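You operate a simulated robot arm through the tools that you are given. There is no shell and no other tool. Be economical: measure what you need, move in short steps, check, and stop when the job is done.

You run a simulated two-armed robot. Do the job below in one go: nothing can be reset, and whatever is moved stays where it is left.

Task
Put the blue plastic pipe on the top of the trestle table away on the top of the wooden cabinet. Put one of the white tins from the top of the trestle table in the blue tray. Put the red-taped pipe on the top of the trestle table away on the free end of the press bench. Take the white head marked "230 V" from the narrow table and leave it on the brown board. Fetch the green key and set it on the top of the toolbox lid. Fetch the loose copper elbow from the top of the wooden cabinet and set it on the space between the two crates. Lift the boiler flap open. The order is free. Set down upright: blue plastic pipe.

The check looks at the end state, three seconds after you hand in, the way a careful person would. Anything else that was tipped, shoved, dropped, spilled or broken makes it a failure. A push-on lid holds only when it is set on centred and level and pressed home; a screw cap is set on level and turned clockwise until tight.

Robot
Two 7-joint arms with two-finger parallel grippers on one trunk, on a base that drives. Base frame: it is fixed to the floor where the robot stands at the start and does not move with it; the origin is under the middle of the robot, x ahead of it, y to its left, z up; the surface under the hand at the start is at about z = 760. Lengths are in mm, angles in rad, forces in N, time in s.
The left shoulder is at the start at [80, 131, 947], the right one opposite. With the tool pointing down near the work surface each hand reaches from about 400 to 860 mm from the robot's upright axis, wherever it stands, measured 20 degrees to its own side. Places, roughly: blue plastic pipe (3x3x6 cm) [500, -100, 800]; blue tray (15x17x4 cm) [500, -300, 800]; boiler flap [3000, -1600, 1200]; brown board (26x20x2 cm) [0, -1600, 500]; free end of the press bench [-1200, 1600, 900]; green key (3x8x7 cm) [1000, -1700, 700]; loose copper elbow (7x7x3 cm) [1100, -1700, 700]; red-taped pipe (3x3x7 cm) [800, -100, 800]; space between the two crates (26x20 cm) [40, -1660, 920]; top of the toolbox lid [1900, -900, 300]; top of the wooden cabinet [1500, -1600, 700]; white head [750, -1500, 750]; white tin [750, -250, 750]. Payload 1.57 kg a hand.
The tool frame of a hand sits at the grasp point between the pads (the TCP): z along the fingers, y along the line on which they close. The tips reach 30 mm beyond it. Largest opening 110 mm; finger width 24, thickness 12; the body of the gripper, 48 by 112 mm, starts 78 mm behind the TCP.
Orientation is that of the tool frame in the base frame, as a unit quaternion [w, x, y, z]. With the fingers straight down and closing along the base's y, the tool's x points along the base's -x, its y along +y and its z along -z.

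Tools
- The arms move only by the tool jog_arm. It takes "left_commands", "right_commands" or both (then of equal length, played together; a hand with none holds still); each is one flat list of numbers, 7 for each row, row after row: the gripper command, from -1 (shut) to 1 (fully open), values between in proportion, then the shift along the base's x, y, z in units of 40 mm (1.0 is 40 mm), then the turn, a rotation vector about the base's x, y, z in units of 8 degrees (1.0 is 8 degrees). In form: [grip, tx, ty, tz, rx, ry, rz, grip, tx, ty, tz, rx, ry, rz, ...]. A call has 1 to 12 rows; each row shifts and turns the commanded pose from where the row before left it. A call with a number of a shift or a turn outside -1 to 1 is refused whole. A row lasts 0.2 s, in which the tool goes at most 50 mm and 0.15 rad; a call with a longer step from one row to the next is refused whole, and so is a gripper value outside its range. Where a pose cannot be reached the arm comes as near as it can. A force on the tool above 40 N (or 10 N above the force at the start of the call, whichever is more), or a blocked arm, ends the call early, and 0.2 s more pass. Each finger travels about 108 mm/s and halts on what it meets, pressing with about 43 N; the grip force reading is that of the motor and also rises with nothing between the fingers. The clock runs only during rows and for 0.2 s after the last one: add rows that do not move to give the fingers time. It gives the time, the measured TCP pose, the force on the tool (base axes), the opening and the grip force at its end, in the units of the frame above (readings bear some noise), with the torque about the TCP (base axes, N m) and any sound that the robot's microphone picked up.
- Cameras (640 x 400 px; columns grow to the right, rows downward): "scene" is now at [-55.3, -23.3, 1416.4]; the picture's right is [-0.28, -0.96, 0.00], its down [-0.55, 0.16, -0.82] and it looks along [0.78, -0.23, -0.58] (base axes); focal length 296 px, centre (320, 200). "left" rides on the left gripper at [70, -16, -141] in its tool frame; the picture's right is [0.23, 0.97, 0.00], its down [-0.86, 0.20, -0.48] and it looks along [-0.47, 0.11, 0.88] (tool axes); focal length 222 px, centre (320, 200). "right" rides on the right gripper at [70, 16, -141] in its tool frame; the picture's right is [-0.23, 0.97, 0.00], its down [-0.86, -0.20, -0.48] and it looks along [-0.47, -0.11, 0.88] (tool axes); focal length 222 px, centre (320, 200). There is no depth. A picture from a camera that has moved, and an enlarged one, comes with that camera's place and axes in the base frame and with its lens.
- camera(camera): a new picture of that camera. No time passes.
- drive_base(legs): drives the robot by 1 to 6 legs, each [ahead, left, turn to the left] in mm, mm and rad, along the robot's own axes; the way and the turn of a leg run together, so that a leg with both is an arc; at most 1500 mm and 3.142 rad a leg. The arms and the cameras ride along, it lands a little off, and it stops where it bumps. It gives what a move gives.
- head_to(pan, tilt): turns the head with the scene camera to pan (to the left, within 1.902 rad either way) and tilt (down, from -0.506 to 1.204), counted from straight ahead of the robot. It gives what a move gives.
- enlarge(camera, box): a new picture of the part [left, top, right, bottom] of that camera's present view, enlarged. No time passes.
- finish_job(): hands the job in; it is judged then, once.

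Work in short steps. Places have to be worked out from the pictures, the camera data and where the tool is seen: move nearer, look again, correct. Check each grasp and each placing, and mend what went wrong. You have 196 turns and 192 pictures in all, those below and enlarged ones among them. Open the grippers and draw the arms clear of the work before you hand the job in, unless the task says otherwise; then end with one line.

The tools are called after "Call:" by a JSON object that holds its "fn" and its "kwargs". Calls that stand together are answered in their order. jog_arm: Moves the arms, as the interface text tells. Its arguments: {"type":"object","properties":{"left_commands":{"type":"array"},"right_commands":{"type":"array"}},"required":[]} The other tools are called the same way: drive_base (legs) drives the base; head_to (pan, tilt) turns the head that bears the scene camera; camera (camera) takes a picture; enlarge (camera, box) takes an enlarged picture of a part of a camera's view; finish_job () hands the job in.

At the start:

```text
clock: 0.0
left_tool_pos: [564.4, 158.7, 1037.5]
left_tool_rot: [-0.001, 0.0, 1.0, -0.001]
left_ft_force: [-0.6, 0.1, 0.0]
left_wrist_torque: [0.03, 0.01, 0.0]
left_opening: 110.1
left_finger_force: 0.1
right_tool_pos: [568.6, -220.2, 1047.8]
right_tool_rot: [0.0, 0.0, 1.0, -0.001]
right_ft_force: [-0.4, -0.1, 0.3]
right_wrist_torque: [0.03, 0.0, 0.01]
right_opening: 110.2
right_finger_force: 0.1
robot x, y, heading: [0.4, -3.1, -0.003]
head pan, tilt: [-0.286, 0.616]
```

scene: 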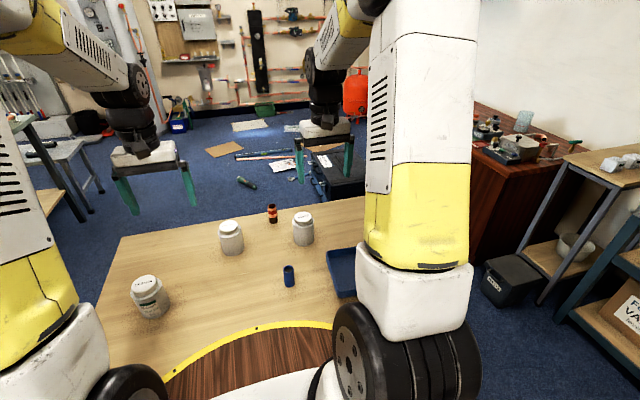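
right: 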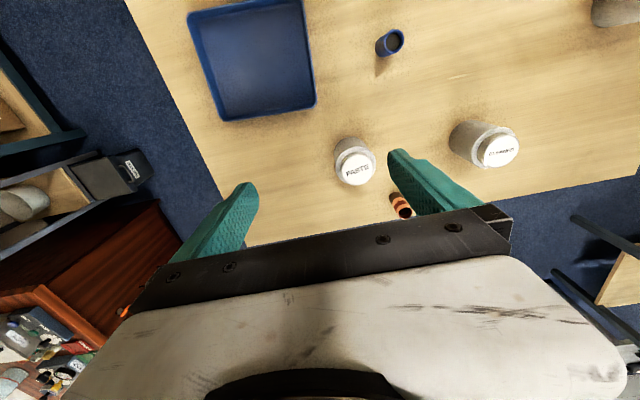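
left: 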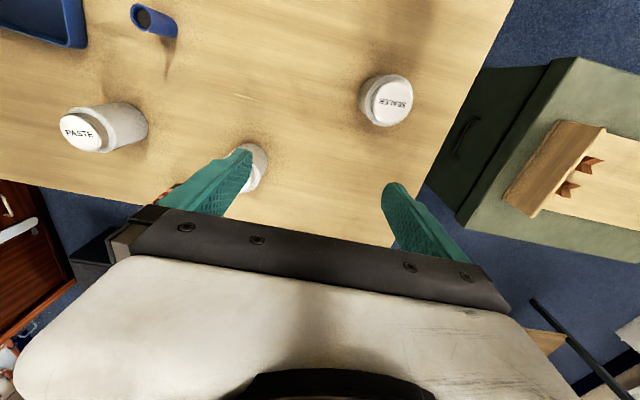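

I'll look around first with the head to learn the layout before moving.

Call:
{"fn": "head_to", "kwargs": {"pan": -1.3, "tilt": 0.45}}

Call:
{"fn": "camera", "kwargs": {"camera": "scene"}}

Call:
{"fn": "head_to", "kwargs": {"pan": 1.5, "tilt": 0.45}}

Call:
{"fn": "camera", "kwargs": {"camera": "scene"}}

Call:
{"fn": "head_to", "kwargs": {"pan": -0.45, "tilt": 0.75}}

Call:
{"fn": "camera", "kwargs": {"camera": "scene"}}

```text
clock: 1.3
left_tool_pos: [564.9, 158.9, 1037.5]
left_tool_rot: [0.0, 0.001, 1.0, 0.001]
left_ft_force: [-1.0, -0.4, 0.5]
left_wrist_torque: [0.02, -0.04, 0.03]
left_opening: 110.1
left_finger_force: 0.0
right_tool_pos: [570.5, -221.3, 1048.9]
right_tool_rot: [-0.001, -0.001, 1.0, 0.0]
right_ft_force: [-0.7, 0.4, 0.7]
right_wrist_torque: [0.05, 0.0, 0.03]
right_opening: 109.8
right_finger_force: 0.1
robot x, y, heading: [2.7, -2.4, 0.001]
head pan, tilt: [-1.3, 0.45]
```

```text
188 pictures are left
camera scene: at [-115.0, -87.0, 1431.3], right [-0.96, -0.27, 0.0], down [-0.12, 0.42, -0.9], along [0.24, -0.87, -0.44], focal length 296 px, centre (320, 200)
```

scene: 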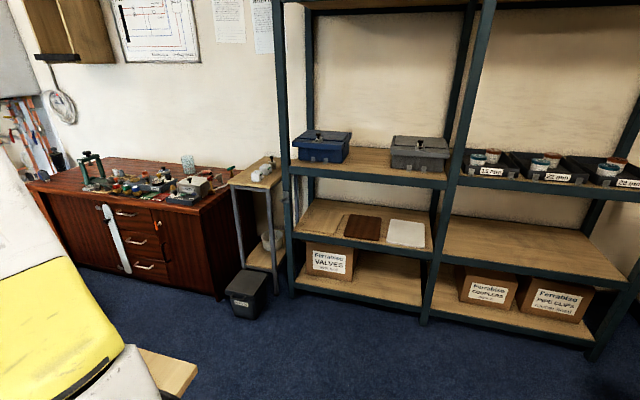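

```text
clock: 3.8
left_tool_pos: [564.1, 159.3, 1036.4]
left_tool_rot: [0.0, 0.0, 1.0, 0.0]
left_ft_force: [-0.3, 0.2, 0.8]
left_wrist_torque: [0.03, -0.07, 0.01]
left_opening: 110.1
left_finger_force: 0.0
right_tool_pos: [569.2, -221.9, 1049.1]
right_tool_rot: [0.0, -0.001, 1.0, -0.001]
right_ft_force: [0.0, -0.3, 0.6]
right_wrist_torque: [0.0, 0.01, 0.0]
right_opening: 110.0
right_finger_force: 0.1
robot x, y, heading: [-2.9, 0.3, -0.002]
head pan, tilt: [1.499, 0.45]
```

```text
187 pictures are left
camera scene: at [-133.0, 93.3, 1431.3], right [1.0, -0.07, 0.0], down [-0.03, -0.43, -0.9], along [0.06, 0.9, -0.44], focal length 296 px, centre (320, 200)
```

scene: 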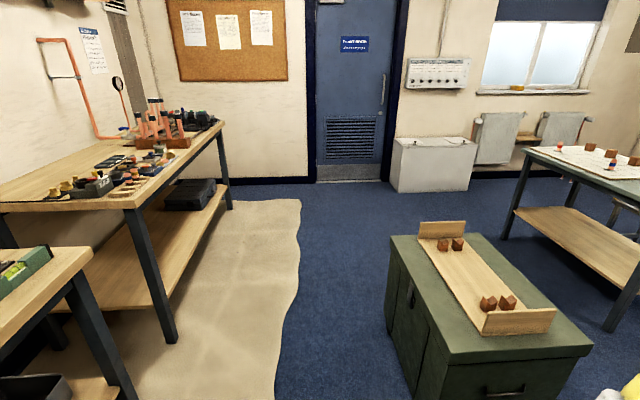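

```text
clock: 5.7
left_tool_pos: [564.7, 159.9, 1037.8]
left_tool_rot: [0.0, 0.0, 1.0, 0.001]
left_ft_force: [-0.6, -0.8, 0.4]
left_wrist_torque: [0.0, -0.02, 0.01]
left_opening: 109.8
left_finger_force: 0.1
right_tool_pos: [570.5, -221.1, 1048.7]
right_tool_rot: [0.0, 0.001, 1.0, -0.001]
right_ft_force: [-0.2, -0.7, 0.7]
right_wrist_torque: [-0.01, 0.01, 0.01]
right_opening: 110.0
right_finger_force: 0.1
robot x, y, heading: [-3.0, -1.7, -0.002]
head pan, tilt: [-0.45, 0.75]
```

```text
186 pictures are left
camera scene: at [-65.0, -34.4, 1404.9], right [-0.43, -0.9, 0.0], down [-0.61, 0.3, -0.73], along [0.66, -0.32, -0.68], focal length 296 px, centre (320, 200)
```

scene: 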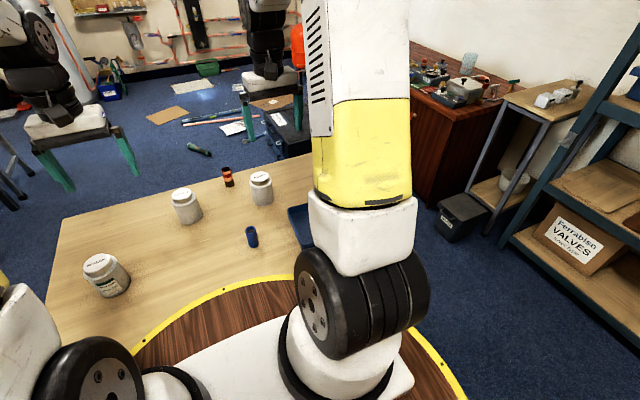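

The tin marked PASTE is judged near (640,-177), tray centre near (455,-302). I'll move the right hand above the tin and look.

Call:
{"fn": "jog_arm", "kwargs": {"right_commands": [1, 0.44, 0.28, -0.8, 0, 0, 0, 1, 0.44, 0.28, -0.8, 0, 0, 0, 1, 0.44, 0.28, -0.8, 0, 0, 0, 1, 0.44, 0.28, -0.8, 0, 0, 0]}}

Call:
{"fn": "camera", "kwargs": {"camera": "right"}}

Call:
{"fn": "camera", "kwargs": {"camera": "scene"}}

```text
clock: 6.7
left_tool_pos: [564.8, 159.3, 1037.7]
left_tool_rot: [0.0, 0.0, 1.0, 0.0]
left_ft_force: [0.0, 0.0, 1.1]
left_wrist_torque: [0.07, 0.04, 0.03]
left_opening: 109.9
left_finger_force: 0.1
right_tool_pos: [640.7, -177.3, 919.8]
right_tool_rot: [0.0, 0.0, 1.0, 0.0]
right_ft_force: [-0.8, -0.2, -1.1]
right_wrist_torque: [0.02, -0.02, 0.0]
right_opening: 110.1
right_finger_force: 0.0
robot x, y, heading: [1.0, -0.4, 0.001]
head pan, tilt: [-0.45, 0.75]
```

```text
185 pictures are left
camera right: at [571.0, -160.8, 1059.6], right [0.23, 0.97, 0.0], down [0.85, -0.2, 0.48], along [0.47, -0.11, -0.88], focal length 222 px, centre (320, 200)
```

right: 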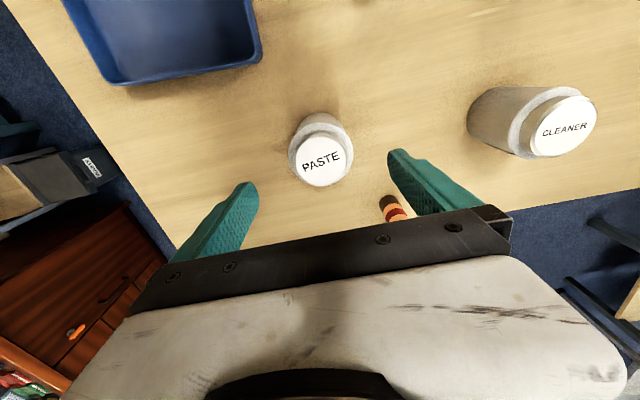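

```text
184 pictures are left
camera scene: at [-65.4, -34.5, 1404.8], right [-0.44, -0.9, 0.0], down [-0.61, 0.3, -0.73], along [0.66, -0.32, -0.68], focal length 296 px, centre (320, 200)
```

scene: 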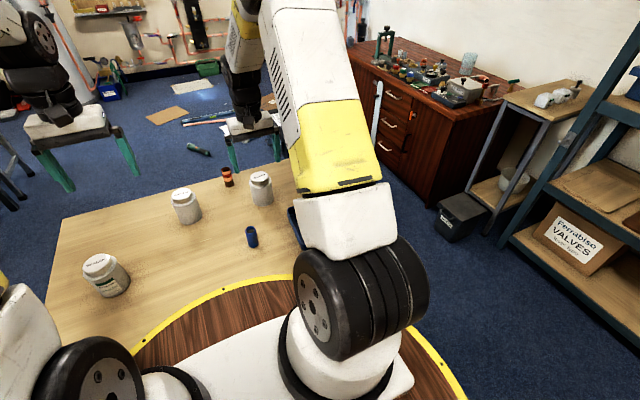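

Lid is centred between the fingers around (644,-178). I descend to z≈812 and close.

Call:
{"fn": "jog_arm", "kwargs": {"right_commands": [1, 0.08, 0, -0.9, 0, 0, 0, 1, 0, 0, -0.9, 0, 0, 0, 1, 0, 0, -0.9, 0, 0, 0, 1, 0, 0, 0, 0, 0, 0, 0, 0, 0, 0, 0, 0, 0, -1, 0, 0, 0, 0, 0, 0, -1, 0, 0, 0, 0, 0, 0, -1, 0, 0, 0, 0, 0, 0]}}

Call:
{"fn": "camera", "kwargs": {"camera": "right"}}

```text
clock: 8.4
left_tool_pos: [564.4, 159.8, 1037.5]
left_tool_rot: [0.0, 0.0, 1.0, 0.0]
left_ft_force: [-0.2, 0.4, 0.0]
left_wrist_torque: [-0.01, 0.0, 0.0]
left_opening: 110.1
left_finger_force: 0.1
right_tool_pos: [644.3, -177.6, 809.9]
right_tool_rot: [0.0, 0.0, 1.0, 0.001]
right_ft_force: [0.0, -0.1, -0.7]
right_wrist_torque: [0.0, 0.01, -0.04]
right_opening: 65.3
right_finger_force: 43.0
robot x, y, heading: [-0.2, -1.2, -0.003]
head pan, tilt: [-0.45, 0.75]
```

```text
183 pictures are left
camera right: at [575.4, -161.1, 951.2], right [0.23, 0.97, 0.0], down [0.86, -0.2, 0.48], along [0.47, -0.11, -0.88], focal length 222 px, centre (320, 200)
```

right: 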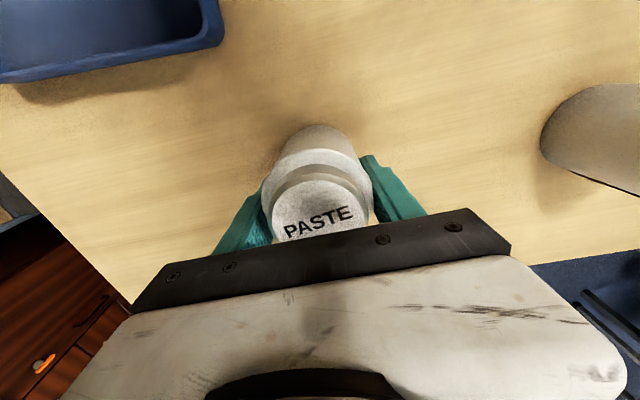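

Gripped (65 mm). Lifting and carrying the tin over the tray.

Call:
{"fn": "jog_arm", "kwargs": {"right_commands": [-1, 0, 0, 0.8, 0, 0, 0, -1, 0, 0, 0.8, 0, 0, 0, -1, 0, 0, 0.8, 0, 0, 0, -1, -0.8, -0.473, 0, 0, 0, 0, -1, -0.8, -0.473, 0, 0, 0, 0, -1, -0.8, -0.473, 0, 0, 0, 0, -1, -0.8, -0.473, 0, 0, 0, 0, -1, -0.8, -0.473, 0, 0, 0, 0, -1, -0.8, -0.473, 0, 0, 0, 0, -1, 0, 0, 0, 0, 0, 0]}}

Call:
{"fn": "camera", "kwargs": {"camera": "right"}}

Call:
{"fn": "camera", "kwargs": {"camera": "scene"}}

```text
clock: 10.7
left_tool_pos: [563.6, 158.6, 1038.0]
left_tool_rot: [0.0, -0.001, 1.0, 0.0]
left_ft_force: [0.7, -0.9, 0.0]
left_wrist_torque: [0.01, 0.0, -0.02]
left_opening: 110.1
left_finger_force: 0.0
right_tool_pos: [450.3, -290.2, 906.5]
right_tool_rot: [0.001, 0.0, 1.0, 0.0]
right_ft_force: [-1.9, 0.3, -4.0]
right_wrist_torque: [0.0, 0.0, 0.04]
right_opening: 53.3
right_finger_force: 42.4
robot x, y, heading: [0.8, 1.5, -0.001]
head pan, tilt: [-0.45, 0.75]
```

```text
182 pictures are left
camera right: at [381.3, -273.6, 1048.2], right [0.23, 0.97, 0.0], down [0.86, -0.2, 0.48], along [0.47, -0.11, -0.88], focal length 222 px, centre (320, 200)
```

right: 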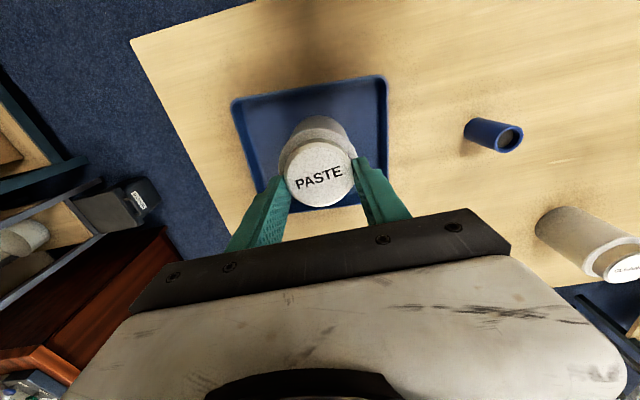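

```text
181 pictures are left
camera scene: at [-64.9, -34.5, 1404.9], right [-0.44, -0.9, 0.0], down [-0.61, 0.3, -0.73], along [0.66, -0.32, -0.68], focal length 296 px, centre (320, 200)
```

scene: 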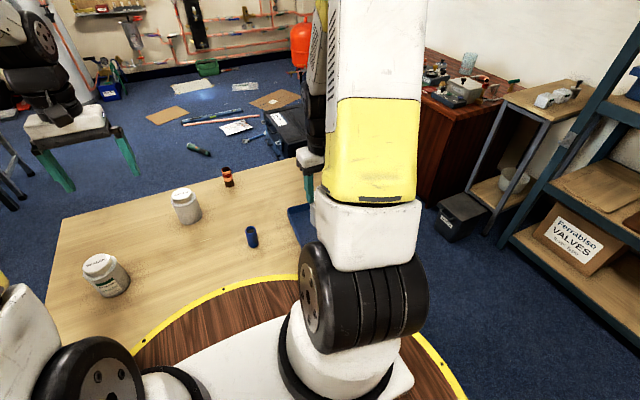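

The grip slid to 53 mm (likely now on the lid), so the tin hangs lower. I lower gently in small steps watching the force.

Call:
{"fn": "jog_arm", "kwargs": {"right_commands": [-1, 0.25, 0, -0.4, 0, 0, 0, -1, 0, 0, -0.4, 0, 0, 0, -1, 0, 0, -0.3, 0, 0, 0, -1, 0, 0, 0, 0, 0, 0]}}

Call:
{"fn": "camera", "kwargs": {"camera": "right"}}

```text
clock: 11.5
left_tool_pos: [563.5, 159.4, 1038.4]
left_tool_rot: [0.001, 0.0, 1.0, 0.0]
left_ft_force: [0.4, -0.5, 1.1]
left_wrist_torque: [-0.02, 0.03, 0.02]
left_opening: 110.0
left_finger_force: 0.0
right_tool_pos: [462.5, -290.1, 871.9]
right_tool_rot: [0.003, -0.001, 1.0, -0.001]
right_ft_force: [-8.8, 2.9, 26.9]
right_wrist_torque: [0.15, 0.56, -0.05]
right_opening: 53.0
right_finger_force: 43.5
robot x, y, heading: [2.2, -0.8, 0.001]
head pan, tilt: [-0.45, 0.75]
stopped in row 4 (right hand): the force on the tool passed its limit at 97 N (the readings are from after the stop); the commanded pose is now the measured one
```

```text
180 pictures are left
camera right: at [392.2, -273.7, 1012.2], right [0.23, 0.97, 0.0], down [0.85, -0.2, 0.48], along [0.47, -0.11, -0.88], focal length 222 px, centre (320, 200)
```

right: 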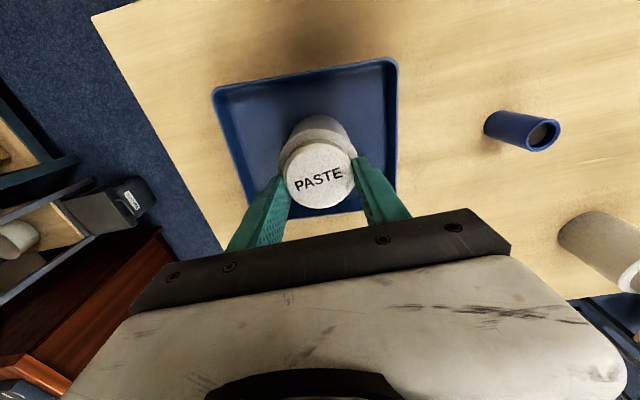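

The tin has touched the tray floor. Relieve the press slightly, then open and back up.

Call:
{"fn": "jog_arm", "kwargs": {"right_commands": [-1, 0, 0, 0.03, 0, 0, 0, -1, 0, 0, 0, 0, 0, 0, 0.3, 0, 0, 0, 0, 0, 0, 0.3, 0, 0, 0, 0, 0, 0, 0.5, 0, 0, 0.5, 0, 0, 0, 0.5, 0, 0, 0.8, 0, 0, 0, 0.5, 0, 0, 0.8, 0, 0, 0]}}

Call:
{"fn": "camera", "kwargs": {"camera": "right"}}

```text
clock: 13.1
left_tool_pos: [565.3, 159.3, 1038.2]
left_tool_rot: [0.0, 0.0, 1.0, 0.001]
left_ft_force: [0.0, 0.0, 0.2]
left_wrist_torque: [0.03, -0.01, -0.03]
left_opening: 110.1
left_finger_force: 0.1
right_tool_pos: [464.9, -291.8, 957.1]
right_tool_rot: [0.003, 0.0, 1.0, -0.001]
right_ft_force: [0.8, 0.0, 0.0]
right_wrist_torque: [-0.02, 0.04, 0.04]
right_opening: 82.6
right_finger_force: 0.1
robot x, y, heading: [1.1, -2.0, -0.002]
head pan, tilt: [-0.45, 0.75]
```

```text
179 pictures are left
camera right: at [393.8, -275.4, 1097.1], right [0.23, 0.97, 0.0], down [0.85, -0.2, 0.48], along [0.47, -0.11, -0.88], focal length 222 px, centre (320, 200)
```

right: 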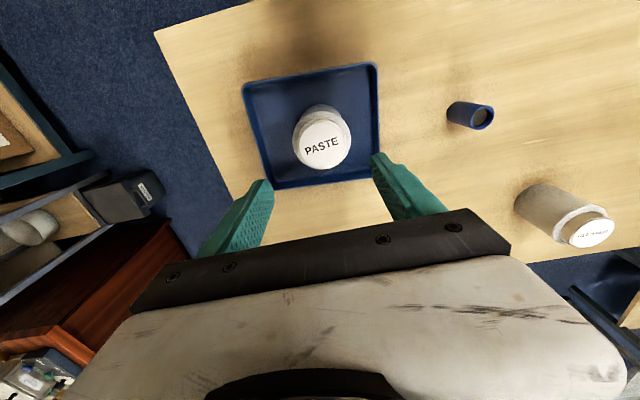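

Tin stands in the tray. Next the right hand goes above the blue pipe at about (478,-98).

Call:
{"fn": "jog_arm", "kwargs": {"right_commands": [0.2, 0.06, 0.8, -0.2, 0, 0, 0, 0.2, 0.06, 0.8, -0.2, 0, 0, 0, 0.2, 0.06, 0.8, -0.2, 0, 0, 0, 0.2, 0.06, 0.8, -0.2, 0, 0, 0, 0.2, 0.06, 0.8, -0.2, 0, 0, 0, 0.2, 0.03, 0.8, -0.2, 0, 0, 0, 0.2, 0, 0, 0, 0, 0, 0]}}

Call:
{"fn": "camera", "kwargs": {"camera": "right"}}

Call:
{"fn": "camera", "kwargs": {"camera": "left"}}

```text
clock: 14.7
left_tool_pos: [564.9, 159.2, 1038.4]
left_tool_rot: [0.0, 0.001, 1.0, 0.0]
left_ft_force: [0.4, 0.7, -0.7]
left_wrist_torque: [0.03, 0.03, 0.01]
left_opening: 109.8
left_finger_force: 0.1
right_tool_pos: [477.1, -97.4, 909.3]
right_tool_rot: [0.003, 0.0, 1.0, -0.001]
right_ft_force: [-0.5, 0.4, 1.4]
right_wrist_torque: [0.0, 0.0, 0.01]
right_opening: 66.2
right_finger_force: 0.1
robot x, y, heading: [2.2, 0.4, 0.0]
head pan, tilt: [-0.45, 0.75]
```

```text
178 pictures are left
camera right: at [407.2, -81.7, 1048.8], right [0.23, 0.97, 0.0], down [0.85, -0.2, 0.48], along [0.47, -0.11, -0.88], focal length 222 px, centre (320, 200)
```

right: 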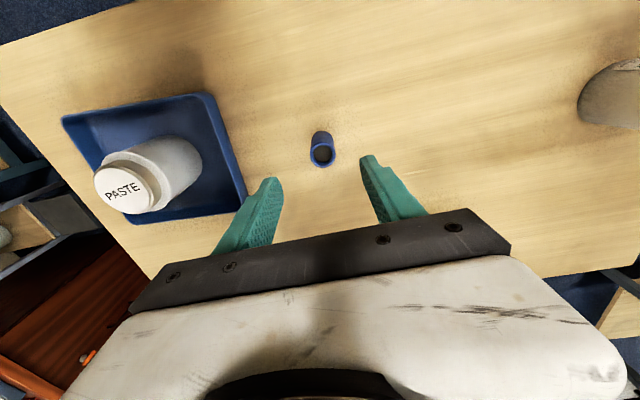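

```text
177 pictures are left
camera left: at [494.0, 144.4, 1178.8], right [-0.23, 0.97, 0.0], down [0.86, 0.2, 0.48], along [0.47, 0.11, -0.88], focal length 222 px, centre (320, 200)
```

left: 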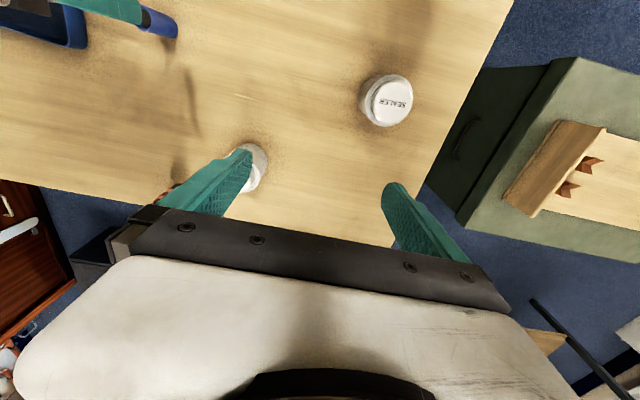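

Pipe is aligned under the hand. Descend to z≈803 and close.

Call:
{"fn": "jog_arm", "kwargs": {"right_commands": [0.2, 0, 0.03, -0.9, 0, 0, 0, 0.2, 0, 0, -0.9, 0, 0, 0, 0.2, 0, 0, -0.85, 0, 0, 0, 0.2, 0, 0, 0, 0, 0, 0, -1, 0, 0, 0, 0, 0, 0, -1, 0, 0, 0, 0, 0, 0, -1, 0, 0, 0, 0, 0, 0, -1, 0, 0, 0.5, 0, 0, 0, -1, 0, 0, 0.8, 0, 0, 0, -1, 0, 0, 0.8, 0, 0, 0, -1, 0, 0, 0, 0, 0, 0]}}

Call:
{"fn": "camera", "kwargs": {"camera": "right"}}

```text
clock: 17.1
left_tool_pos: [564.7, 157.7, 1037.1]
left_tool_rot: [0.0, 0.0, 1.0, 0.0]
left_ft_force: [-0.1, 0.5, -0.3]
left_wrist_torque: [-0.03, 0.0, 0.0]
left_opening: 110.0
left_finger_force: 0.1
right_tool_pos: [476.6, -99.9, 886.5]
right_tool_rot: [0.002, 0.0, 1.0, -0.001]
right_ft_force: [0.0, 1.0, -0.7]
right_wrist_torque: [-0.04, 0.02, -0.03]
right_opening: 26.6
right_finger_force: 37.2
robot x, y, heading: [2.2, -5.5, 0.001]
head pan, tilt: [-0.45, 0.75]
```

```text
176 pictures are left
camera right: at [406.6, -82.9, 1026.6], right [0.23, 0.97, 0.0], down [0.85, -0.2, 0.48], along [0.47, -0.11, -0.88], focal length 222 px, centre (320, 200)
```

right: 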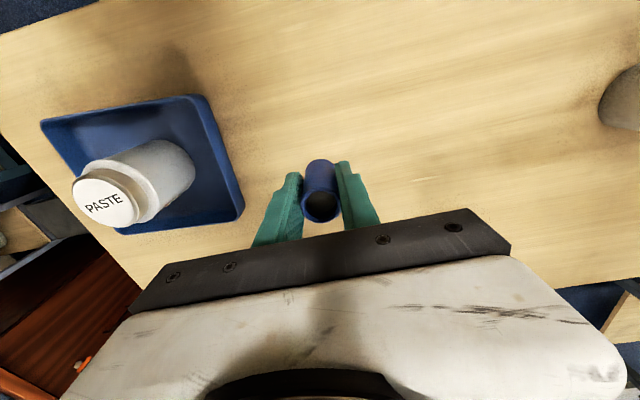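

Blue pipe held. Right arm retracts to the right while the left moves over the red-taped pipe near (761,-96).

Call:
{"fn": "jog_arm", "kwargs": {"right_commands": [-1, 0, -0.8, 0.4, 0, 0, 0, -1, 0, -0.8, 0.4, 0, 0, 0, -1, 0, -0.8, 0.4, 0, 0, 0, -1, 0, -0.8, 0.4, 0, 0, 0, -1, 0, -0.8, 0.4, 0, 0, 0, -1, 0, -0.8, 0.4, 0, 0, 0, -1, 0, -0.8, 0.4, 0, 0, 0, -1, 0, 0, 0, 0, 0, 0], "left_commands": [1, 0, 0, 0, 0, 0, 0, 1, 0.7, -0.9, 0, 0, 0, 0, 1, 0.7, -0.9, 0, 0, 0, 0, 1, 0.7, -0.9, 0, 0, 0, 0, 1, 0.7, -0.9, 0, 0, 0, 0, 1, 0.7, -0.9, 0, 0, 0, 0, 1, 0.7, -0.9, 0, 0, 0, 0, 1, 0.7, -0.9, 0, 0, 0, 0]}}

Call:
{"fn": "camera", "kwargs": {"camera": "left"}}

Call:
{"fn": "camera", "kwargs": {"camera": "scene"}}

```text
clock: 18.9
left_tool_pos: [755.3, -90.5, 1035.7]
left_tool_rot: [-0.001, 0.0, 1.0, 0.0]
left_ft_force: [-1.1, 0.1, -0.2]
left_wrist_torque: [-0.05, -0.07, -0.01]
left_opening: 110.0
left_finger_force: 0.0
left hand out of reach, approached as far as the arm can: row 8
right_tool_pos: [476.5, -321.3, 998.1]
right_tool_rot: [0.004, 0.0, 1.0, 0.0]
right_ft_force: [-0.5, 0.3, -0.6]
right_wrist_torque: [-0.05, -0.06, 0.03]
right_opening: 25.7
right_finger_force: 36.8
robot x, y, heading: [-2.0, -4.2, -0.005]
head pan, tilt: [-0.45, 0.75]
```

```text
175 pictures are left
camera left: at [684.9, -105.6, 1176.9], right [-0.23, 0.97, 0.0], down [0.86, 0.2, 0.48], along [0.46, 0.11, -0.88], focal length 222 px, centre (320, 200)
```

left: 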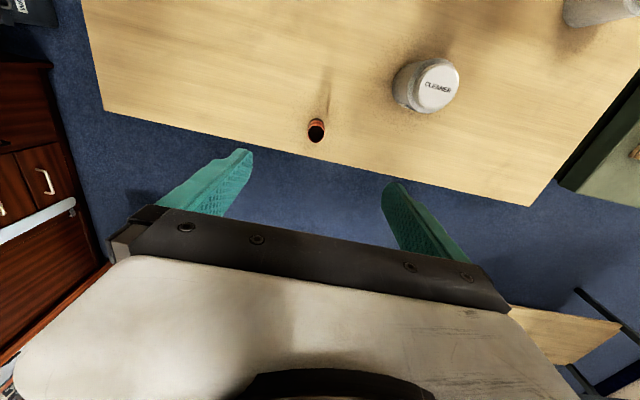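

```text
174 pictures are left
camera scene: at [-65.9, -34.0, 1404.8], right [-0.44, -0.9, 0.0], down [-0.61, 0.3, -0.73], along [0.66, -0.32, -0.68], focal length 296 px, centre (320, 200)
```

scene: 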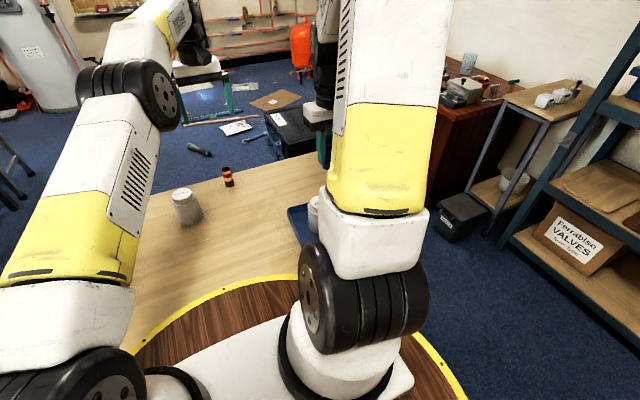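

Pipe appears near (744,-96). Descend the left hand partway over it.

Call:
{"fn": "jog_arm", "kwargs": {"left_commands": [0.2, -0.28, -0.13, -0.8, 0, 0, 0, 0.2, 0, 0, -0.9, 0, 0, 0, 0.2, 0, 0, -0.9, 0, 0, 0, 0.2, 0, 0, 0, 0, 0, 0]}}

Call:
{"fn": "camera", "kwargs": {"camera": "left"}}

```text
clock: 19.9
left_tool_pos: [743.3, -95.6, 933.9]
left_tool_rot: [0.0, 0.0, 1.0, 0.0]
left_ft_force: [-0.6, -0.1, 0.3]
left_wrist_torque: [0.02, 0.0, 0.04]
left_opening: 66.1
left_finger_force: 0.1
right_tool_pos: [477.3, -320.9, 997.0]
right_tool_rot: [0.003, 0.0, 1.0, -0.001]
right_ft_force: [-0.5, -0.4, 0.1]
right_wrist_torque: [0.0, 0.0, 0.0]
right_opening: 25.3
right_finger_force: 36.8
robot x, y, heading: [0.2, 1.3, -0.003]
head pan, tilt: [-0.45, 0.75]
```

```text
173 pictures are left
camera left: at [672.5, -111.1, 1073.6], right [-0.23, 0.97, 0.0], down [0.85, 0.2, 0.48], along [0.47, 0.11, -0.88], focal length 222 px, centre (320, 200)
```

left: 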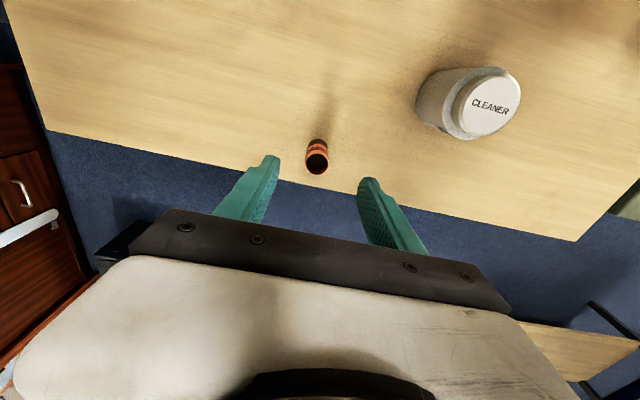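

I'll refine with an enlarged view.

Call:
{"fn": "enlarge", "kwargs": {"camera": "left", "box": [260, 120, 380, 195]}}

```text
5.33 times, centred on (320, 158) of left
camera zoom: at [672.5, -111.1, 1073.6], right [-0.23, 0.97, 0.0], down [0.85, 0.2, 0.48], along [0.47, 0.11, -0.88], focal length 1185 px, centre (320, 427)
```

zoom: 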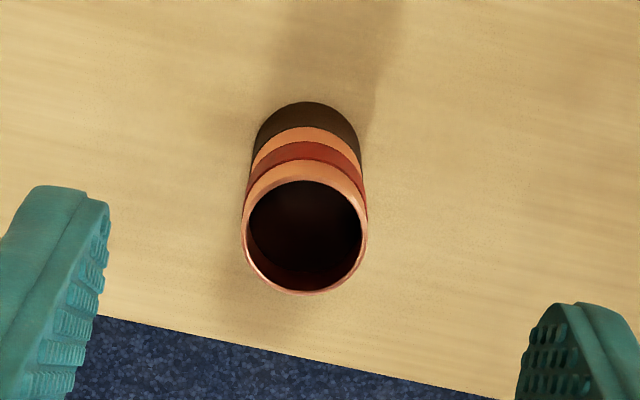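

Refined: pipe at about (758,-94). Shift +15 in x, descend to z≈804, close.

Call:
{"fn": "jog_arm", "kwargs": {"left_commands": [0.2, 0.37, 0.03, -0.8, 0, 0, 0, 0.2, 0, 0, -0.8, 0, 0, 0, 0.2, 0, 0, -0.8, 0, 0, 0, 0.2, 0, 0, -0.8, 0, 0, 0, 0.2, 0, 0, 0, 0, 0, 0, -1, 0, 0, 0, 0, 0, 0, -1, 0, 0, 0, 0, 0, 0, -1, 0, 0, 0, 0, 0, 0]}}

Call:
{"fn": "camera", "kwargs": {"camera": "left"}}

```text
clock: 21.7
left_tool_pos: [759.7, -97.3, 804.0]
left_tool_rot: [0.0, 0.0, 1.0, -0.001]
left_ft_force: [0.2, -0.1, 0.1]
left_wrist_torque: [0.04, -0.01, 0.01]
left_opening: 26.3
left_finger_force: 37.1
right_tool_pos: [477.1, -321.8, 999.0]
right_tool_rot: [0.002, 0.0, 1.0, -0.001]
right_ft_force: [0.2, -0.6, 0.3]
right_wrist_torque: [0.0, 0.03, 0.0]
right_opening: 25.1
right_finger_force: 36.5
robot x, y, heading: [1.1, -1.0, 0.003]
head pan, tilt: [-0.45, 0.75]
```

```text
171 pictures are left
camera left: at [690.1, -111.5, 945.5], right [-0.23, 0.97, 0.0], down [0.86, 0.2, 0.48], along [0.47, 0.11, -0.88], focal length 222 px, centre (320, 200)
```

left: 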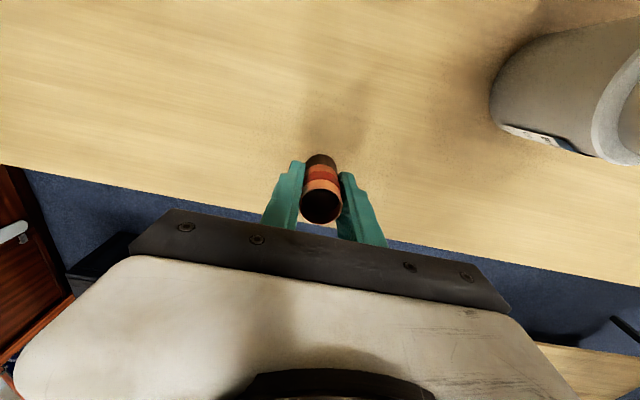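

Held. Lift and retract the left arm.

Call:
{"fn": "jog_arm", "kwargs": {"left_commands": [-1, 0, 0, 0.9, 0, 0, 0, -1, 0, 0, 0.9, 0, 0, 0, -1, 0, 0, 0.9, 0, 0, 0, -1, 0, 0, 0.9, 0, 0, 0, -1, 0, 0, 0.9, 0, 0, 0, -1, -0.7, 0.9, 0, 0, 0, 0, -1, -0.7, 0.9, 0, 0, 0, 0, -1, -0.7, 0.9, 0, 0, 0, 0, -1, -0.7, 0.9, 0, 0, 0, 0, -1, -0.7, 0.9, 0, 0, 0, 0, -1, -0.7, 0.9, 0, 0, 0, 0, -1, -0.7, 0.9, 0, 0, 0, 0]}}

Call:
{"fn": "jog_arm", "kwargs": {"left_commands": [-1, -0.7, 0.8, 0, 0, 0, 0, -1, -0.7, 0.8, 0, 0, 0, 0, -1, -0.7, 0.8, 0, 0, 0, 0, -1, 0, 0, 0, 0, 0, 0]}}

Call:
{"fn": "head_to", "kwargs": {"pan": 1.0, "tilt": 0.5}}

Call:
{"fn": "camera", "kwargs": {"camera": "scene"}}

Call:
{"fn": "head_to", "kwargs": {"pan": 1.9, "tilt": 0.5}}

Call:
{"fn": "camera", "kwargs": {"camera": "scene"}}

```text
clock: 24.3
left_tool_pos: [562.3, 155.9, 986.8]
left_tool_rot: [0.0, 0.0, 1.0, 0.0]
left_ft_force: [0.0, -1.0, -0.9]
left_wrist_torque: [0.05, 0.01, -0.01]
left_opening: 26.8
left_finger_force: 37.5
right_tool_pos: [477.2, -321.8, 997.8]
right_tool_rot: [0.002, 0.0, 1.0, -0.001]
right_ft_force: [0.1, -0.9, 0.3]
right_wrist_torque: [0.05, 0.04, 0.02]
right_opening: 25.3
right_finger_force: 37.1
robot x, y, heading: [2.0, -0.9, -0.003]
head pan, tilt: [-0.45, 0.75]
```

```text
clock: 25.3
left_tool_pos: [477.7, 249.3, 986.0]
left_tool_rot: [0.001, -0.001, 1.0, 0.0]
left_ft_force: [0.4, 0.0, -0.8]
left_wrist_torque: [0.01, -0.01, -0.03]
left_opening: 26.4
left_finger_force: 37.8
right_tool_pos: [477.2, -321.6, 998.3]
right_tool_rot: [0.003, -0.001, 1.0, -0.001]
right_ft_force: [-0.4, 0.9, -0.1]
right_wrist_torque: [0.03, 0.03, 0.04]
right_opening: 25.3
right_finger_force: 36.7
robot x, y, heading: [1.8, -1.2, 0.004]
head pan, tilt: [-0.45, 0.75]
```

```text
clock: 26.8
left_tool_pos: [478.3, 250.7, 986.2]
left_tool_rot: [0.0, 0.0, 1.0, 0.001]
left_ft_force: [0.0, 0.1, 0.0]
left_wrist_torque: [-0.01, 0.0, 0.03]
left_opening: 26.7
left_finger_force: 37.8
right_tool_pos: [475.6, -320.0, 997.9]
right_tool_rot: [0.003, 0.0, 1.0, 0.0]
right_ft_force: [-0.6, 0.5, -0.3]
right_wrist_torque: [-0.03, 0.01, 0.01]
right_opening: 25.4
right_finger_force: 36.7
robot x, y, heading: [-0.6, 5.7, 0.002]
head pan, tilt: [1.0, 0.499]
```

```text
170 pictures are left
camera scene: at [-90.5, 78.2, 1426.8], right [0.84, -0.54, 0.0], down [-0.26, -0.4, -0.88], along [0.47, 0.74, -0.48], focal length 296 px, centre (320, 200)
```

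scene: 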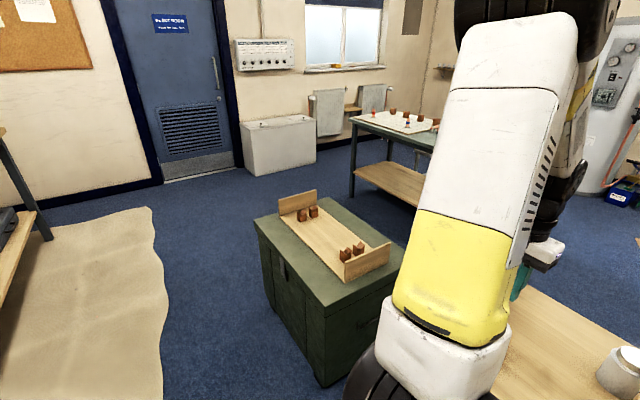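

```text
clock: 28.0
left_tool_pos: [477.8, 250.8, 986.5]
left_tool_rot: [0.0, 0.001, 1.0, 0.0]
left_ft_force: [0.0, 0.6, 0.8]
left_wrist_torque: [-0.01, 0.02, 0.06]
left_opening: 26.4
left_finger_force: 37.4
right_tool_pos: [477.2, -321.9, 998.5]
right_tool_rot: [0.003, 0.001, 1.0, -0.001]
right_ft_force: [-0.6, 0.5, 0.8]
right_wrist_torque: [-0.02, -0.02, 0.01]
right_opening: 25.2
right_finger_force: 36.5
robot x, y, heading: [-1.8, 2.3, 0.002]
head pan, tilt: [1.901, 0.499]
```

```text
169 pictures are left
camera scene: at [-169.1, 87.7, 1426.8], right [0.95, 0.32, 0.0], down [0.15, -0.45, -0.88], along [-0.28, 0.83, -0.48], focal length 296 px, centre (320, 200)
```

scene: 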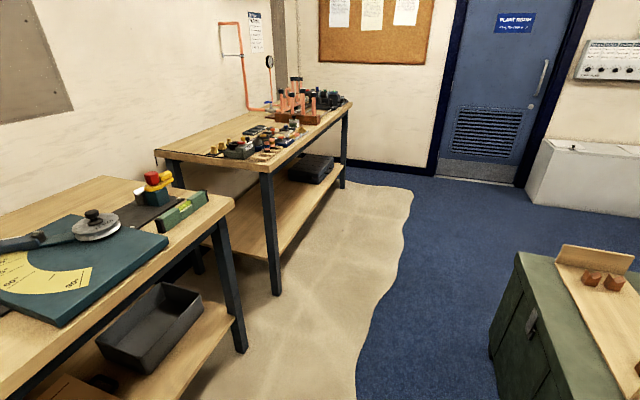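

Let me enlarge the press bench.

Call:
{"fn": "enlarge", "kwargs": {"camera": "scene", "box": [140, 60, 380, 210]}}

```text
2.67 times, centred on (260, 135) of scene
camera zoom: at [-169.1, 87.7, 1426.8], right [0.95, 0.32, 0.0], down [0.15, -0.45, -0.88], along [-0.28, 0.83, -0.48], focal length 790 px, centre (480, 373)
```

zoom: 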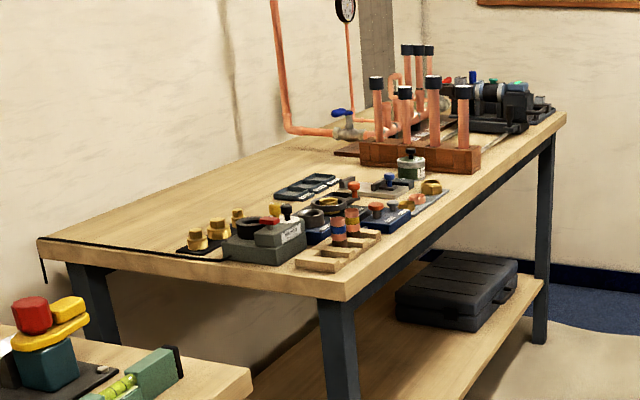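

Free end is the wall-side/near end of the press bench. I raise both hands, then back out from the table and drive left.

Call:
{"fn": "jog_arm", "kwargs": {"left_commands": [-1, 0, 0, 0.9, 0, 0, 0, -1, 0, 0, 0.9, 0, 0, 0, -1, 0, 0, 0.9, 0, 0, 0, -1, 0, 0, 0.9, 0, 0, 0], "right_commands": [-1, 0, 0, 0.9, 0, 0, 0, -1, 0, 0, 0.9, 0, 0, 0, -1, 0, 0, 0.9, 0, 0, 0, -1, 0, 0, 0.9, 0, 0, 0]}}

Call:
{"fn": "drive_base", "kwargs": {"legs": [[-330, 0, 0], [0, 800, 0]]}}

Call:
{"fn": "camera", "kwargs": {"camera": "scene"}}

```text
clock: 29.0
left_tool_pos: [479.1, 252.7, 1131.4]
left_tool_rot: [0.0, 0.0, 1.0, -0.001]
left_ft_force: [1.2, -0.1, -1.2]
left_wrist_torque: [-0.01, 0.02, 0.0]
left_opening: 26.6
left_finger_force: 37.1
right_tool_pos: [476.7, -320.5, 1143.4]
right_tool_rot: [0.003, 0.0, 1.0, -0.001]
right_ft_force: [-0.1, 0.0, -0.4]
right_wrist_torque: [0.01, 0.0, 0.0]
right_opening: 25.5
right_finger_force: 36.4
robot x, y, heading: [-0.4, -2.5, 0.004]
head pan, tilt: [1.901, 0.499]
```

```text
clock: 35.1
left_tool_pos: [140.9, 1047.3, 1131.5]
left_tool_rot: [0.0, -0.001, 1.0, 0.0]
left_ft_force: [0.0, -0.1, -1.1]
left_wrist_torque: [-0.01, -0.01, 0.02]
left_opening: 26.2
left_finger_force: 38.0
right_tool_pos: [140.2, 475.0, 1143.6]
right_tool_rot: [0.002, -0.001, 1.0, -0.001]
right_ft_force: [0.2, -0.7, -0.7]
right_wrist_torque: [-0.03, -0.03, -0.02]
right_opening: 25.5
right_finger_force: 36.3
robot x, y, heading: [-337.8, 794.1, -0.001]
head pan, tilt: [1.901, 0.499]
```

```text
167 pictures are left
camera scene: at [-507.3, 881.9, 1426.8], right [0.95, 0.33, 0.0], down [0.16, -0.45, -0.88], along [-0.29, 0.83, -0.48], focal length 296 px, centre (320, 200)
```

scene: 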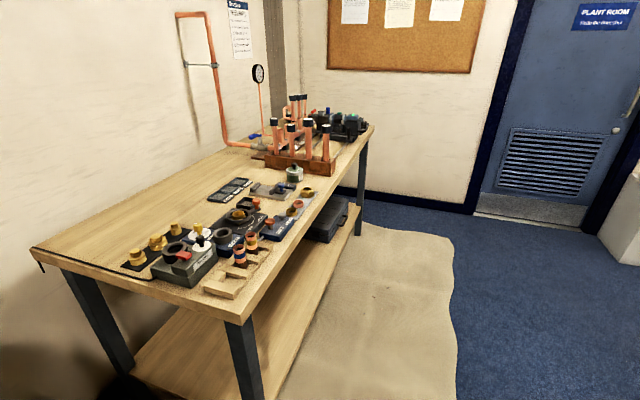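

Bench end/free strip identified: free spot about (-1270,1380), wall side of the brass items. I tuck the right hand inwards, turn around, and slide to (-400,1600).

Call:
{"fn": "jog_arm", "kwargs": {"right_commands": [-1, 0, 0.8, 0, 0, 0, 0, -1, 0, 0.8, 0, 0, 0, 0, -1, 0, 0.8, 0, 0, 0, 0, -1, 0, 0.8, 0, 0, 0, 0, -1, 0, 0.8, 0, 0, 0, 0]}}

Call:
{"fn": "drive_base", "kwargs": {"legs": [[0, 0, 3.14], [0, -800, 0]]}}

Call:
{"fn": "head_to", "kwargs": {"pan": 0.2, "tilt": 0.65}}

Call:
{"fn": "camera", "kwargs": {"camera": "scene"}}

```text
clock: 36.3
left_tool_pos: [140.0, 1047.4, 1130.6]
left_tool_rot: [0.0, -0.002, 1.0, 0.0]
left_ft_force: [-1.0, -0.9, -0.4]
left_wrist_torque: [0.01, -0.03, 0.04]
left_opening: 26.6
left_finger_force: 37.9
right_tool_pos: [140.9, 635.4, 1142.9]
right_tool_rot: [0.002, -0.001, 1.0, -0.001]
right_ft_force: [-0.5, -0.3, -0.5]
right_wrist_torque: [-0.01, -0.01, -0.01]
right_opening: 25.4
right_finger_force: 37.1
robot x, y, heading: [-336.9, 793.6, 0.003]
head pan, tilt: [1.901, 0.499]
```

```text
clock: 47.9
left_tool_pos: [-813.0, 1332.8, 1130.1]
left_tool_rot: [0.0, 1.0, -0.009, 0.0]
left_ft_force: [-0.2, 0.4, -0.7]
left_wrist_torque: [0.02, -0.03, 0.02]
left_opening: 26.5
left_finger_force: 37.9
right_tool_pos: [-805.3, 1745.3, 1141.4]
right_tool_rot: [-0.001, 1.0, -0.009, -0.003]
right_ft_force: [0.1, -0.2, -0.4]
right_wrist_torque: [0.01, 0.0, 0.03]
right_opening: 25.3
right_finger_force: 36.6
robot x, y, heading: [-327.3, 1577.0, 3.124]
head pan, tilt: [1.901, 0.499]
```

```text
clock: 49.6
left_tool_pos: [-813.3, 1333.9, 1129.7]
left_tool_rot: [0.0, 1.0, -0.008, 0.0]
left_ft_force: [0.0, -0.4, -0.7]
left_wrist_torque: [-0.01, 0.03, 0.0]
left_opening: 26.5
left_finger_force: 37.3
right_tool_pos: [-805.2, 1745.2, 1143.9]
right_tool_rot: [-0.001, 1.0, -0.01, -0.002]
right_ft_force: [-0.9, -0.4, -0.9]
right_wrist_torque: [0.0, 0.02, -0.05]
right_opening: 25.3
right_finger_force: 36.3
robot x, y, heading: [-329.4, 1576.0, 3.122]
head pan, tilt: [0.201, 0.649]
```

```text
166 pictures are left
camera scene: at [-274.6, 1559.7, 1413.5], right [-0.18, 0.98, 0.0], down [0.59, 0.11, -0.8], along [-0.78, -0.14, -0.6], focal length 296 px, centre (320, 200)
```

scene: 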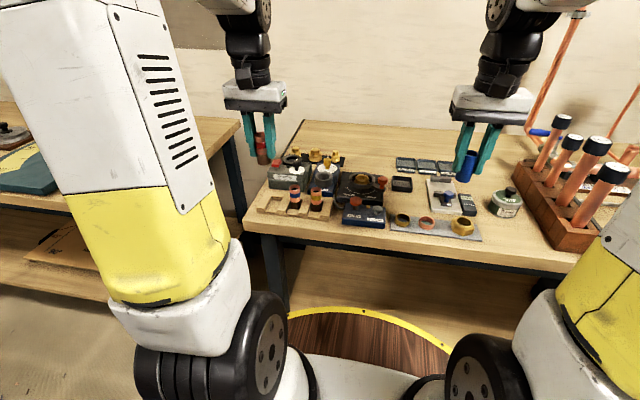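

The free area around (-1235,1555) is visible between the brass items and phone-like tray. Drive 150 ahead.

Call:
{"fn": "drive_base", "kwargs": {"legs": [[150, 0, 0]]}}

Call:
{"fn": "camera", "kwargs": {"camera": "scene"}}

Call:
{"fn": "camera", "kwargs": {"camera": "left"}}

```text
clock: 51.0
left_tool_pos: [-965.4, 1337.0, 1131.8]
left_tool_rot: [-0.001, 1.0, -0.01, -0.001]
left_ft_force: [0.1, 0.2, -0.9]
left_wrist_torque: [-0.03, 0.02, -0.03]
left_opening: 26.6
left_finger_force: 37.7
right_tool_pos: [-955.8, 1748.7, 1142.6]
right_tool_rot: [-0.001, 1.0, -0.009, -0.002]
right_ft_force: [-0.4, 0.3, -0.3]
right_wrist_torque: [0.0, 0.06, -0.01]
right_opening: 25.4
right_finger_force: 37.1
robot x, y, heading: [-480.3, 1580.1, 3.116]
head pan, tilt: [0.201, 0.649]
```

```text
165 pictures are left
camera scene: at [-425.9, 1562.6, 1413.4], right [-0.18, 0.98, 0.0], down [0.59, 0.11, -0.8], along [-0.78, -0.14, -0.6], focal length 296 px, centre (320, 200)
```

scene: 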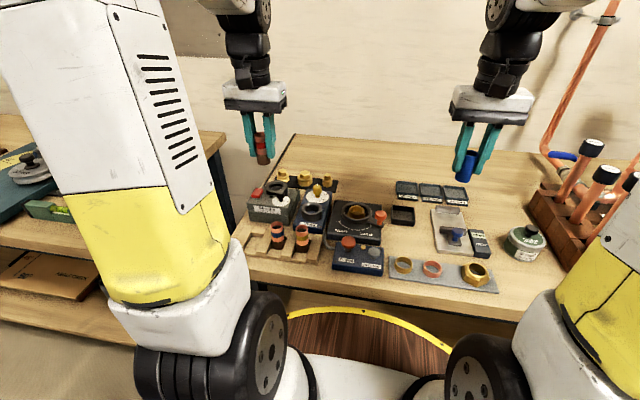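

```text
164 pictures are left
camera left: at [-894.5, 1353.0, 1271.8], right [0.21, -0.98, 0.0], down [-0.86, -0.18, 0.48], along [-0.47, -0.1, -0.88], focal length 222 px, centre (320, 200)
```

left: 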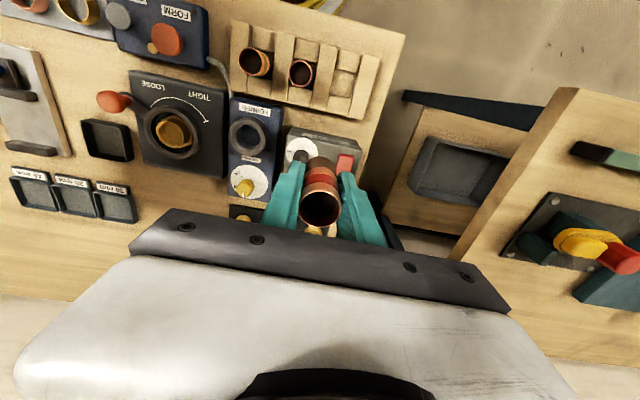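

Move the left hand to over (-1260,1555), then lower part way.

Call:
{"fn": "jog_arm", "kwargs": {"left_commands": [-1, -0.92, 0.68, 0, 0, 0, 0, -1, -0.92, 0.68, 0, 0, 0, 0, -1, -0.92, 0.68, 0, 0, 0, 0, -1, -0.92, 0.68, 0, 0, 0, 0, -1, -0.92, 0.68, 0, 0, 0, 0, -1, -0.92, 0.68, -0.4, 0, 0, 0, -1, -0.92, 0.68, -0.4, 0, 0, 0, -1, -0.92, 0.68, -0.4, 0, 0, 0, -1, 0, 0, -0.8, 0, 0, 0, -1, 0, 0, 0, 0, 0, 0]}}

Call:
{"fn": "camera", "kwargs": {"camera": "left"}}

Call:
{"fn": "camera", "kwargs": {"camera": "scene"}}

```text
clock: 53.2
left_tool_pos: [-1258.7, 1555.5, 1048.6]
left_tool_rot: [0.0, 1.0, -0.01, 0.0]
left_ft_force: [-0.7, -1.1, -0.1]
left_wrist_torque: [0.0, -0.02, 0.01]
left_opening: 26.6
left_finger_force: 37.7
right_tool_pos: [-955.9, 1747.4, 1142.8]
right_tool_rot: [-0.001, 1.0, -0.01, -0.003]
right_ft_force: [0.1, 0.0, 0.5]
right_wrist_torque: [0.0, -0.02, 0.02]
right_opening: 25.2
right_finger_force: 37.0
robot x, y, heading: [-481.0, 1579.1, 3.125]
head pan, tilt: [0.201, 0.649]
```

```text
163 pictures are left
camera left: at [-1188.9, 1572.2, 1189.5], right [0.21, -0.98, 0.0], down [-0.86, -0.18, 0.48], along [-0.47, -0.1, -0.88], focal length 222 px, centre (320, 200)
```

left: 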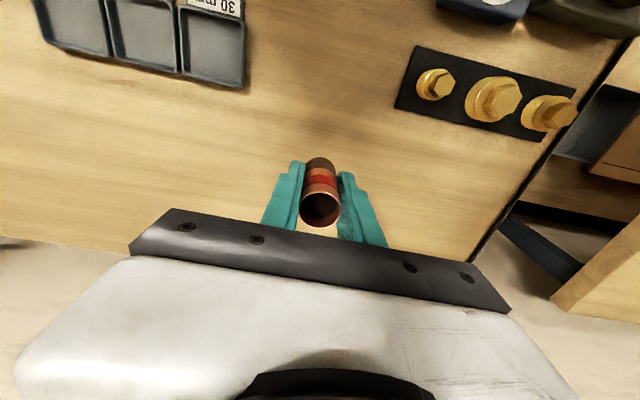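

```text
162 pictures are left
camera scene: at [-426.3, 1562.7, 1413.5], right [-0.18, 0.98, 0.0], down [0.59, 0.11, -0.8], along [-0.78, -0.14, -0.6], focal length 296 px, centre (320, 200)
```

scene: 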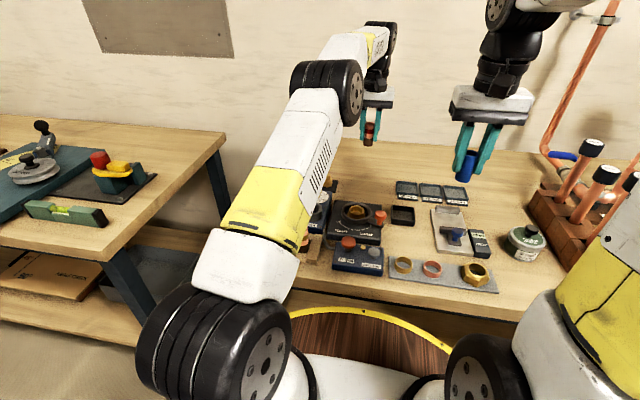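

Clear surface below. Lower to ≈962 then creep down to contact.

Call:
{"fn": "jog_arm", "kwargs": {"left_commands": [-1, 0, 0, -0.8, 0, 0, 0, -1, 0, 0, -0.8, 0, 0, 0, -1, 0, 0, -0.5, 0, 0, 0, -1, 0, 0, 0, 0, 0, 0, -1, 0, 0, -0.1, 0, 0, 0, -1, 0, 0, -0.1, 0, 0, 0, -1, 0, 0, -0.1, 0, 0, 0, -1, 0, 0, -0.1, 0, 0, 0, -1, 0, 0, 0, 0, 0, 0]}}

Call:
{"fn": "camera", "kwargs": {"camera": "left"}}

```text
clock: 55.2
left_tool_pos: [-1258.9, 1554.5, 949.6]
left_tool_rot: [0.001, 1.0, -0.01, -0.001]
left_ft_force: [-0.5, -0.2, -0.9]
left_wrist_torque: [0.0, -0.03, -0.03]
left_opening: 26.7
left_finger_force: 37.5
right_tool_pos: [-956.7, 1748.5, 1141.4]
right_tool_rot: [-0.001, 1.0, -0.01, -0.003]
right_ft_force: [-0.2, 0.2, 0.0]
right_wrist_torque: [0.01, 0.02, -0.03]
right_opening: 25.2
right_finger_force: 36.6
robot x, y, heading: [-481.0, 1578.4, 3.121]
head pan, tilt: [0.201, 0.649]
```

```text
161 pictures are left
camera left: at [-1188.5, 1571.1, 1091.3], right [0.21, -0.98, 0.0], down [-0.86, -0.18, 0.48], along [-0.47, -0.1, -0.88], focal length 222 px, centre (320, 200)
```

left: 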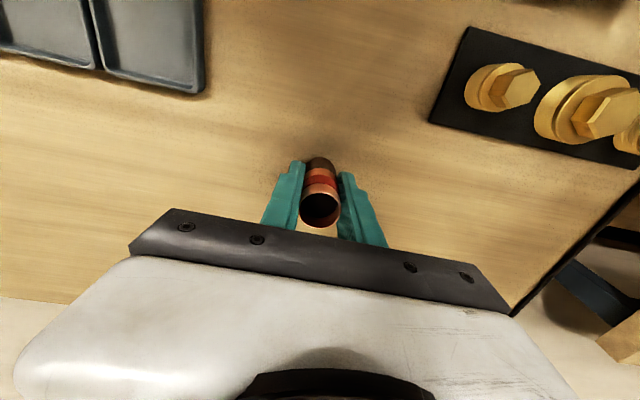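

Not yet in contact; creep further.

Call:
{"fn": "jog_arm", "kwargs": {"left_commands": [-1, 0, 0, -0.08, 0, 0, 0, -1, 0, 0, -0.08, 0, 0, 0, -1, 0, 0, 0, 0, 0, 0]}}

```text
clock: 56.0
left_tool_pos: [-1257.5, 1554.7, 943.8]
left_tool_rot: [0.0, 1.0, -0.009, 0.0]
left_ft_force: [-0.7, -0.1, -0.5]
left_wrist_torque: [-0.01, 0.01, -0.03]
left_opening: 26.8
left_finger_force: 38.0
right_tool_pos: [-955.5, 1748.0, 1142.5]
right_tool_rot: [-0.002, 1.0, -0.009, -0.002]
right_ft_force: [0.0, 0.2, -0.9]
right_wrist_torque: [-0.03, 0.01, -0.03]
right_opening: 25.4
right_finger_force: 37.0
robot x, y, heading: [-481.9, 1577.0, 3.122]
head pan, tilt: [0.201, 0.649]
```

Call:
{"fn": "jog_arm", "kwargs": {"left_commands": [-1, 0, 0, -0.06, 0, 0, 0, -1, 0, 0, -0.06, 0, 0, 0, -1, 0, 0, -0.06, 0, 0, 0, -1, 0, 0, -0.06, 0, 0, 0, -1, 0, 0, 0, 0, 0, 0]}}

Call:
{"fn": "camera", "kwargs": {"camera": "left"}}

```text
clock: 57.2
left_tool_pos: [-1257.7, 1554.8, 935.7]
left_tool_rot: [-0.001, 1.0, -0.009, -0.002]
left_ft_force: [-4.9, 3.8, 22.6]
left_wrist_torque: [0.09, 0.22, -0.01]
left_opening: 26.8
left_finger_force: 37.2
right_tool_pos: [-955.5, 1748.3, 1141.9]
right_tool_rot: [-0.001, 1.0, -0.009, -0.003]
right_ft_force: [0.4, 0.7, -0.5]
right_wrist_torque: [0.0, -0.03, -0.02]
right_opening: 24.9
right_finger_force: 36.8
robot x, y, heading: [-480.9, 1578.6, 3.121]
head pan, tilt: [0.201, 0.649]
```

```text
160 pictures are left
camera left: at [-1188.7, 1570.6, 1077.1], right [0.21, -0.98, 0.0], down [-0.86, -0.18, 0.48], along [-0.47, -0.1, -0.88], focal length 222 px, centre (320, 200)
```

left: 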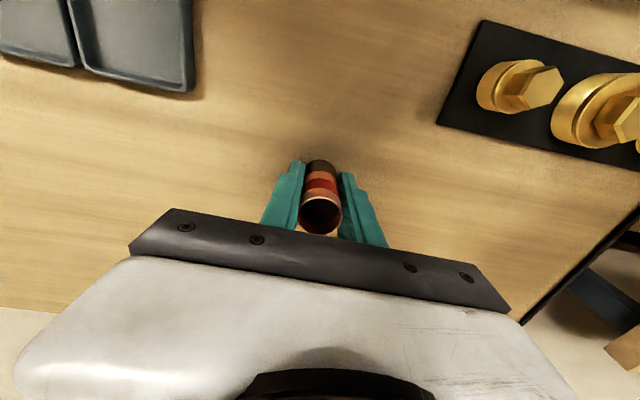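

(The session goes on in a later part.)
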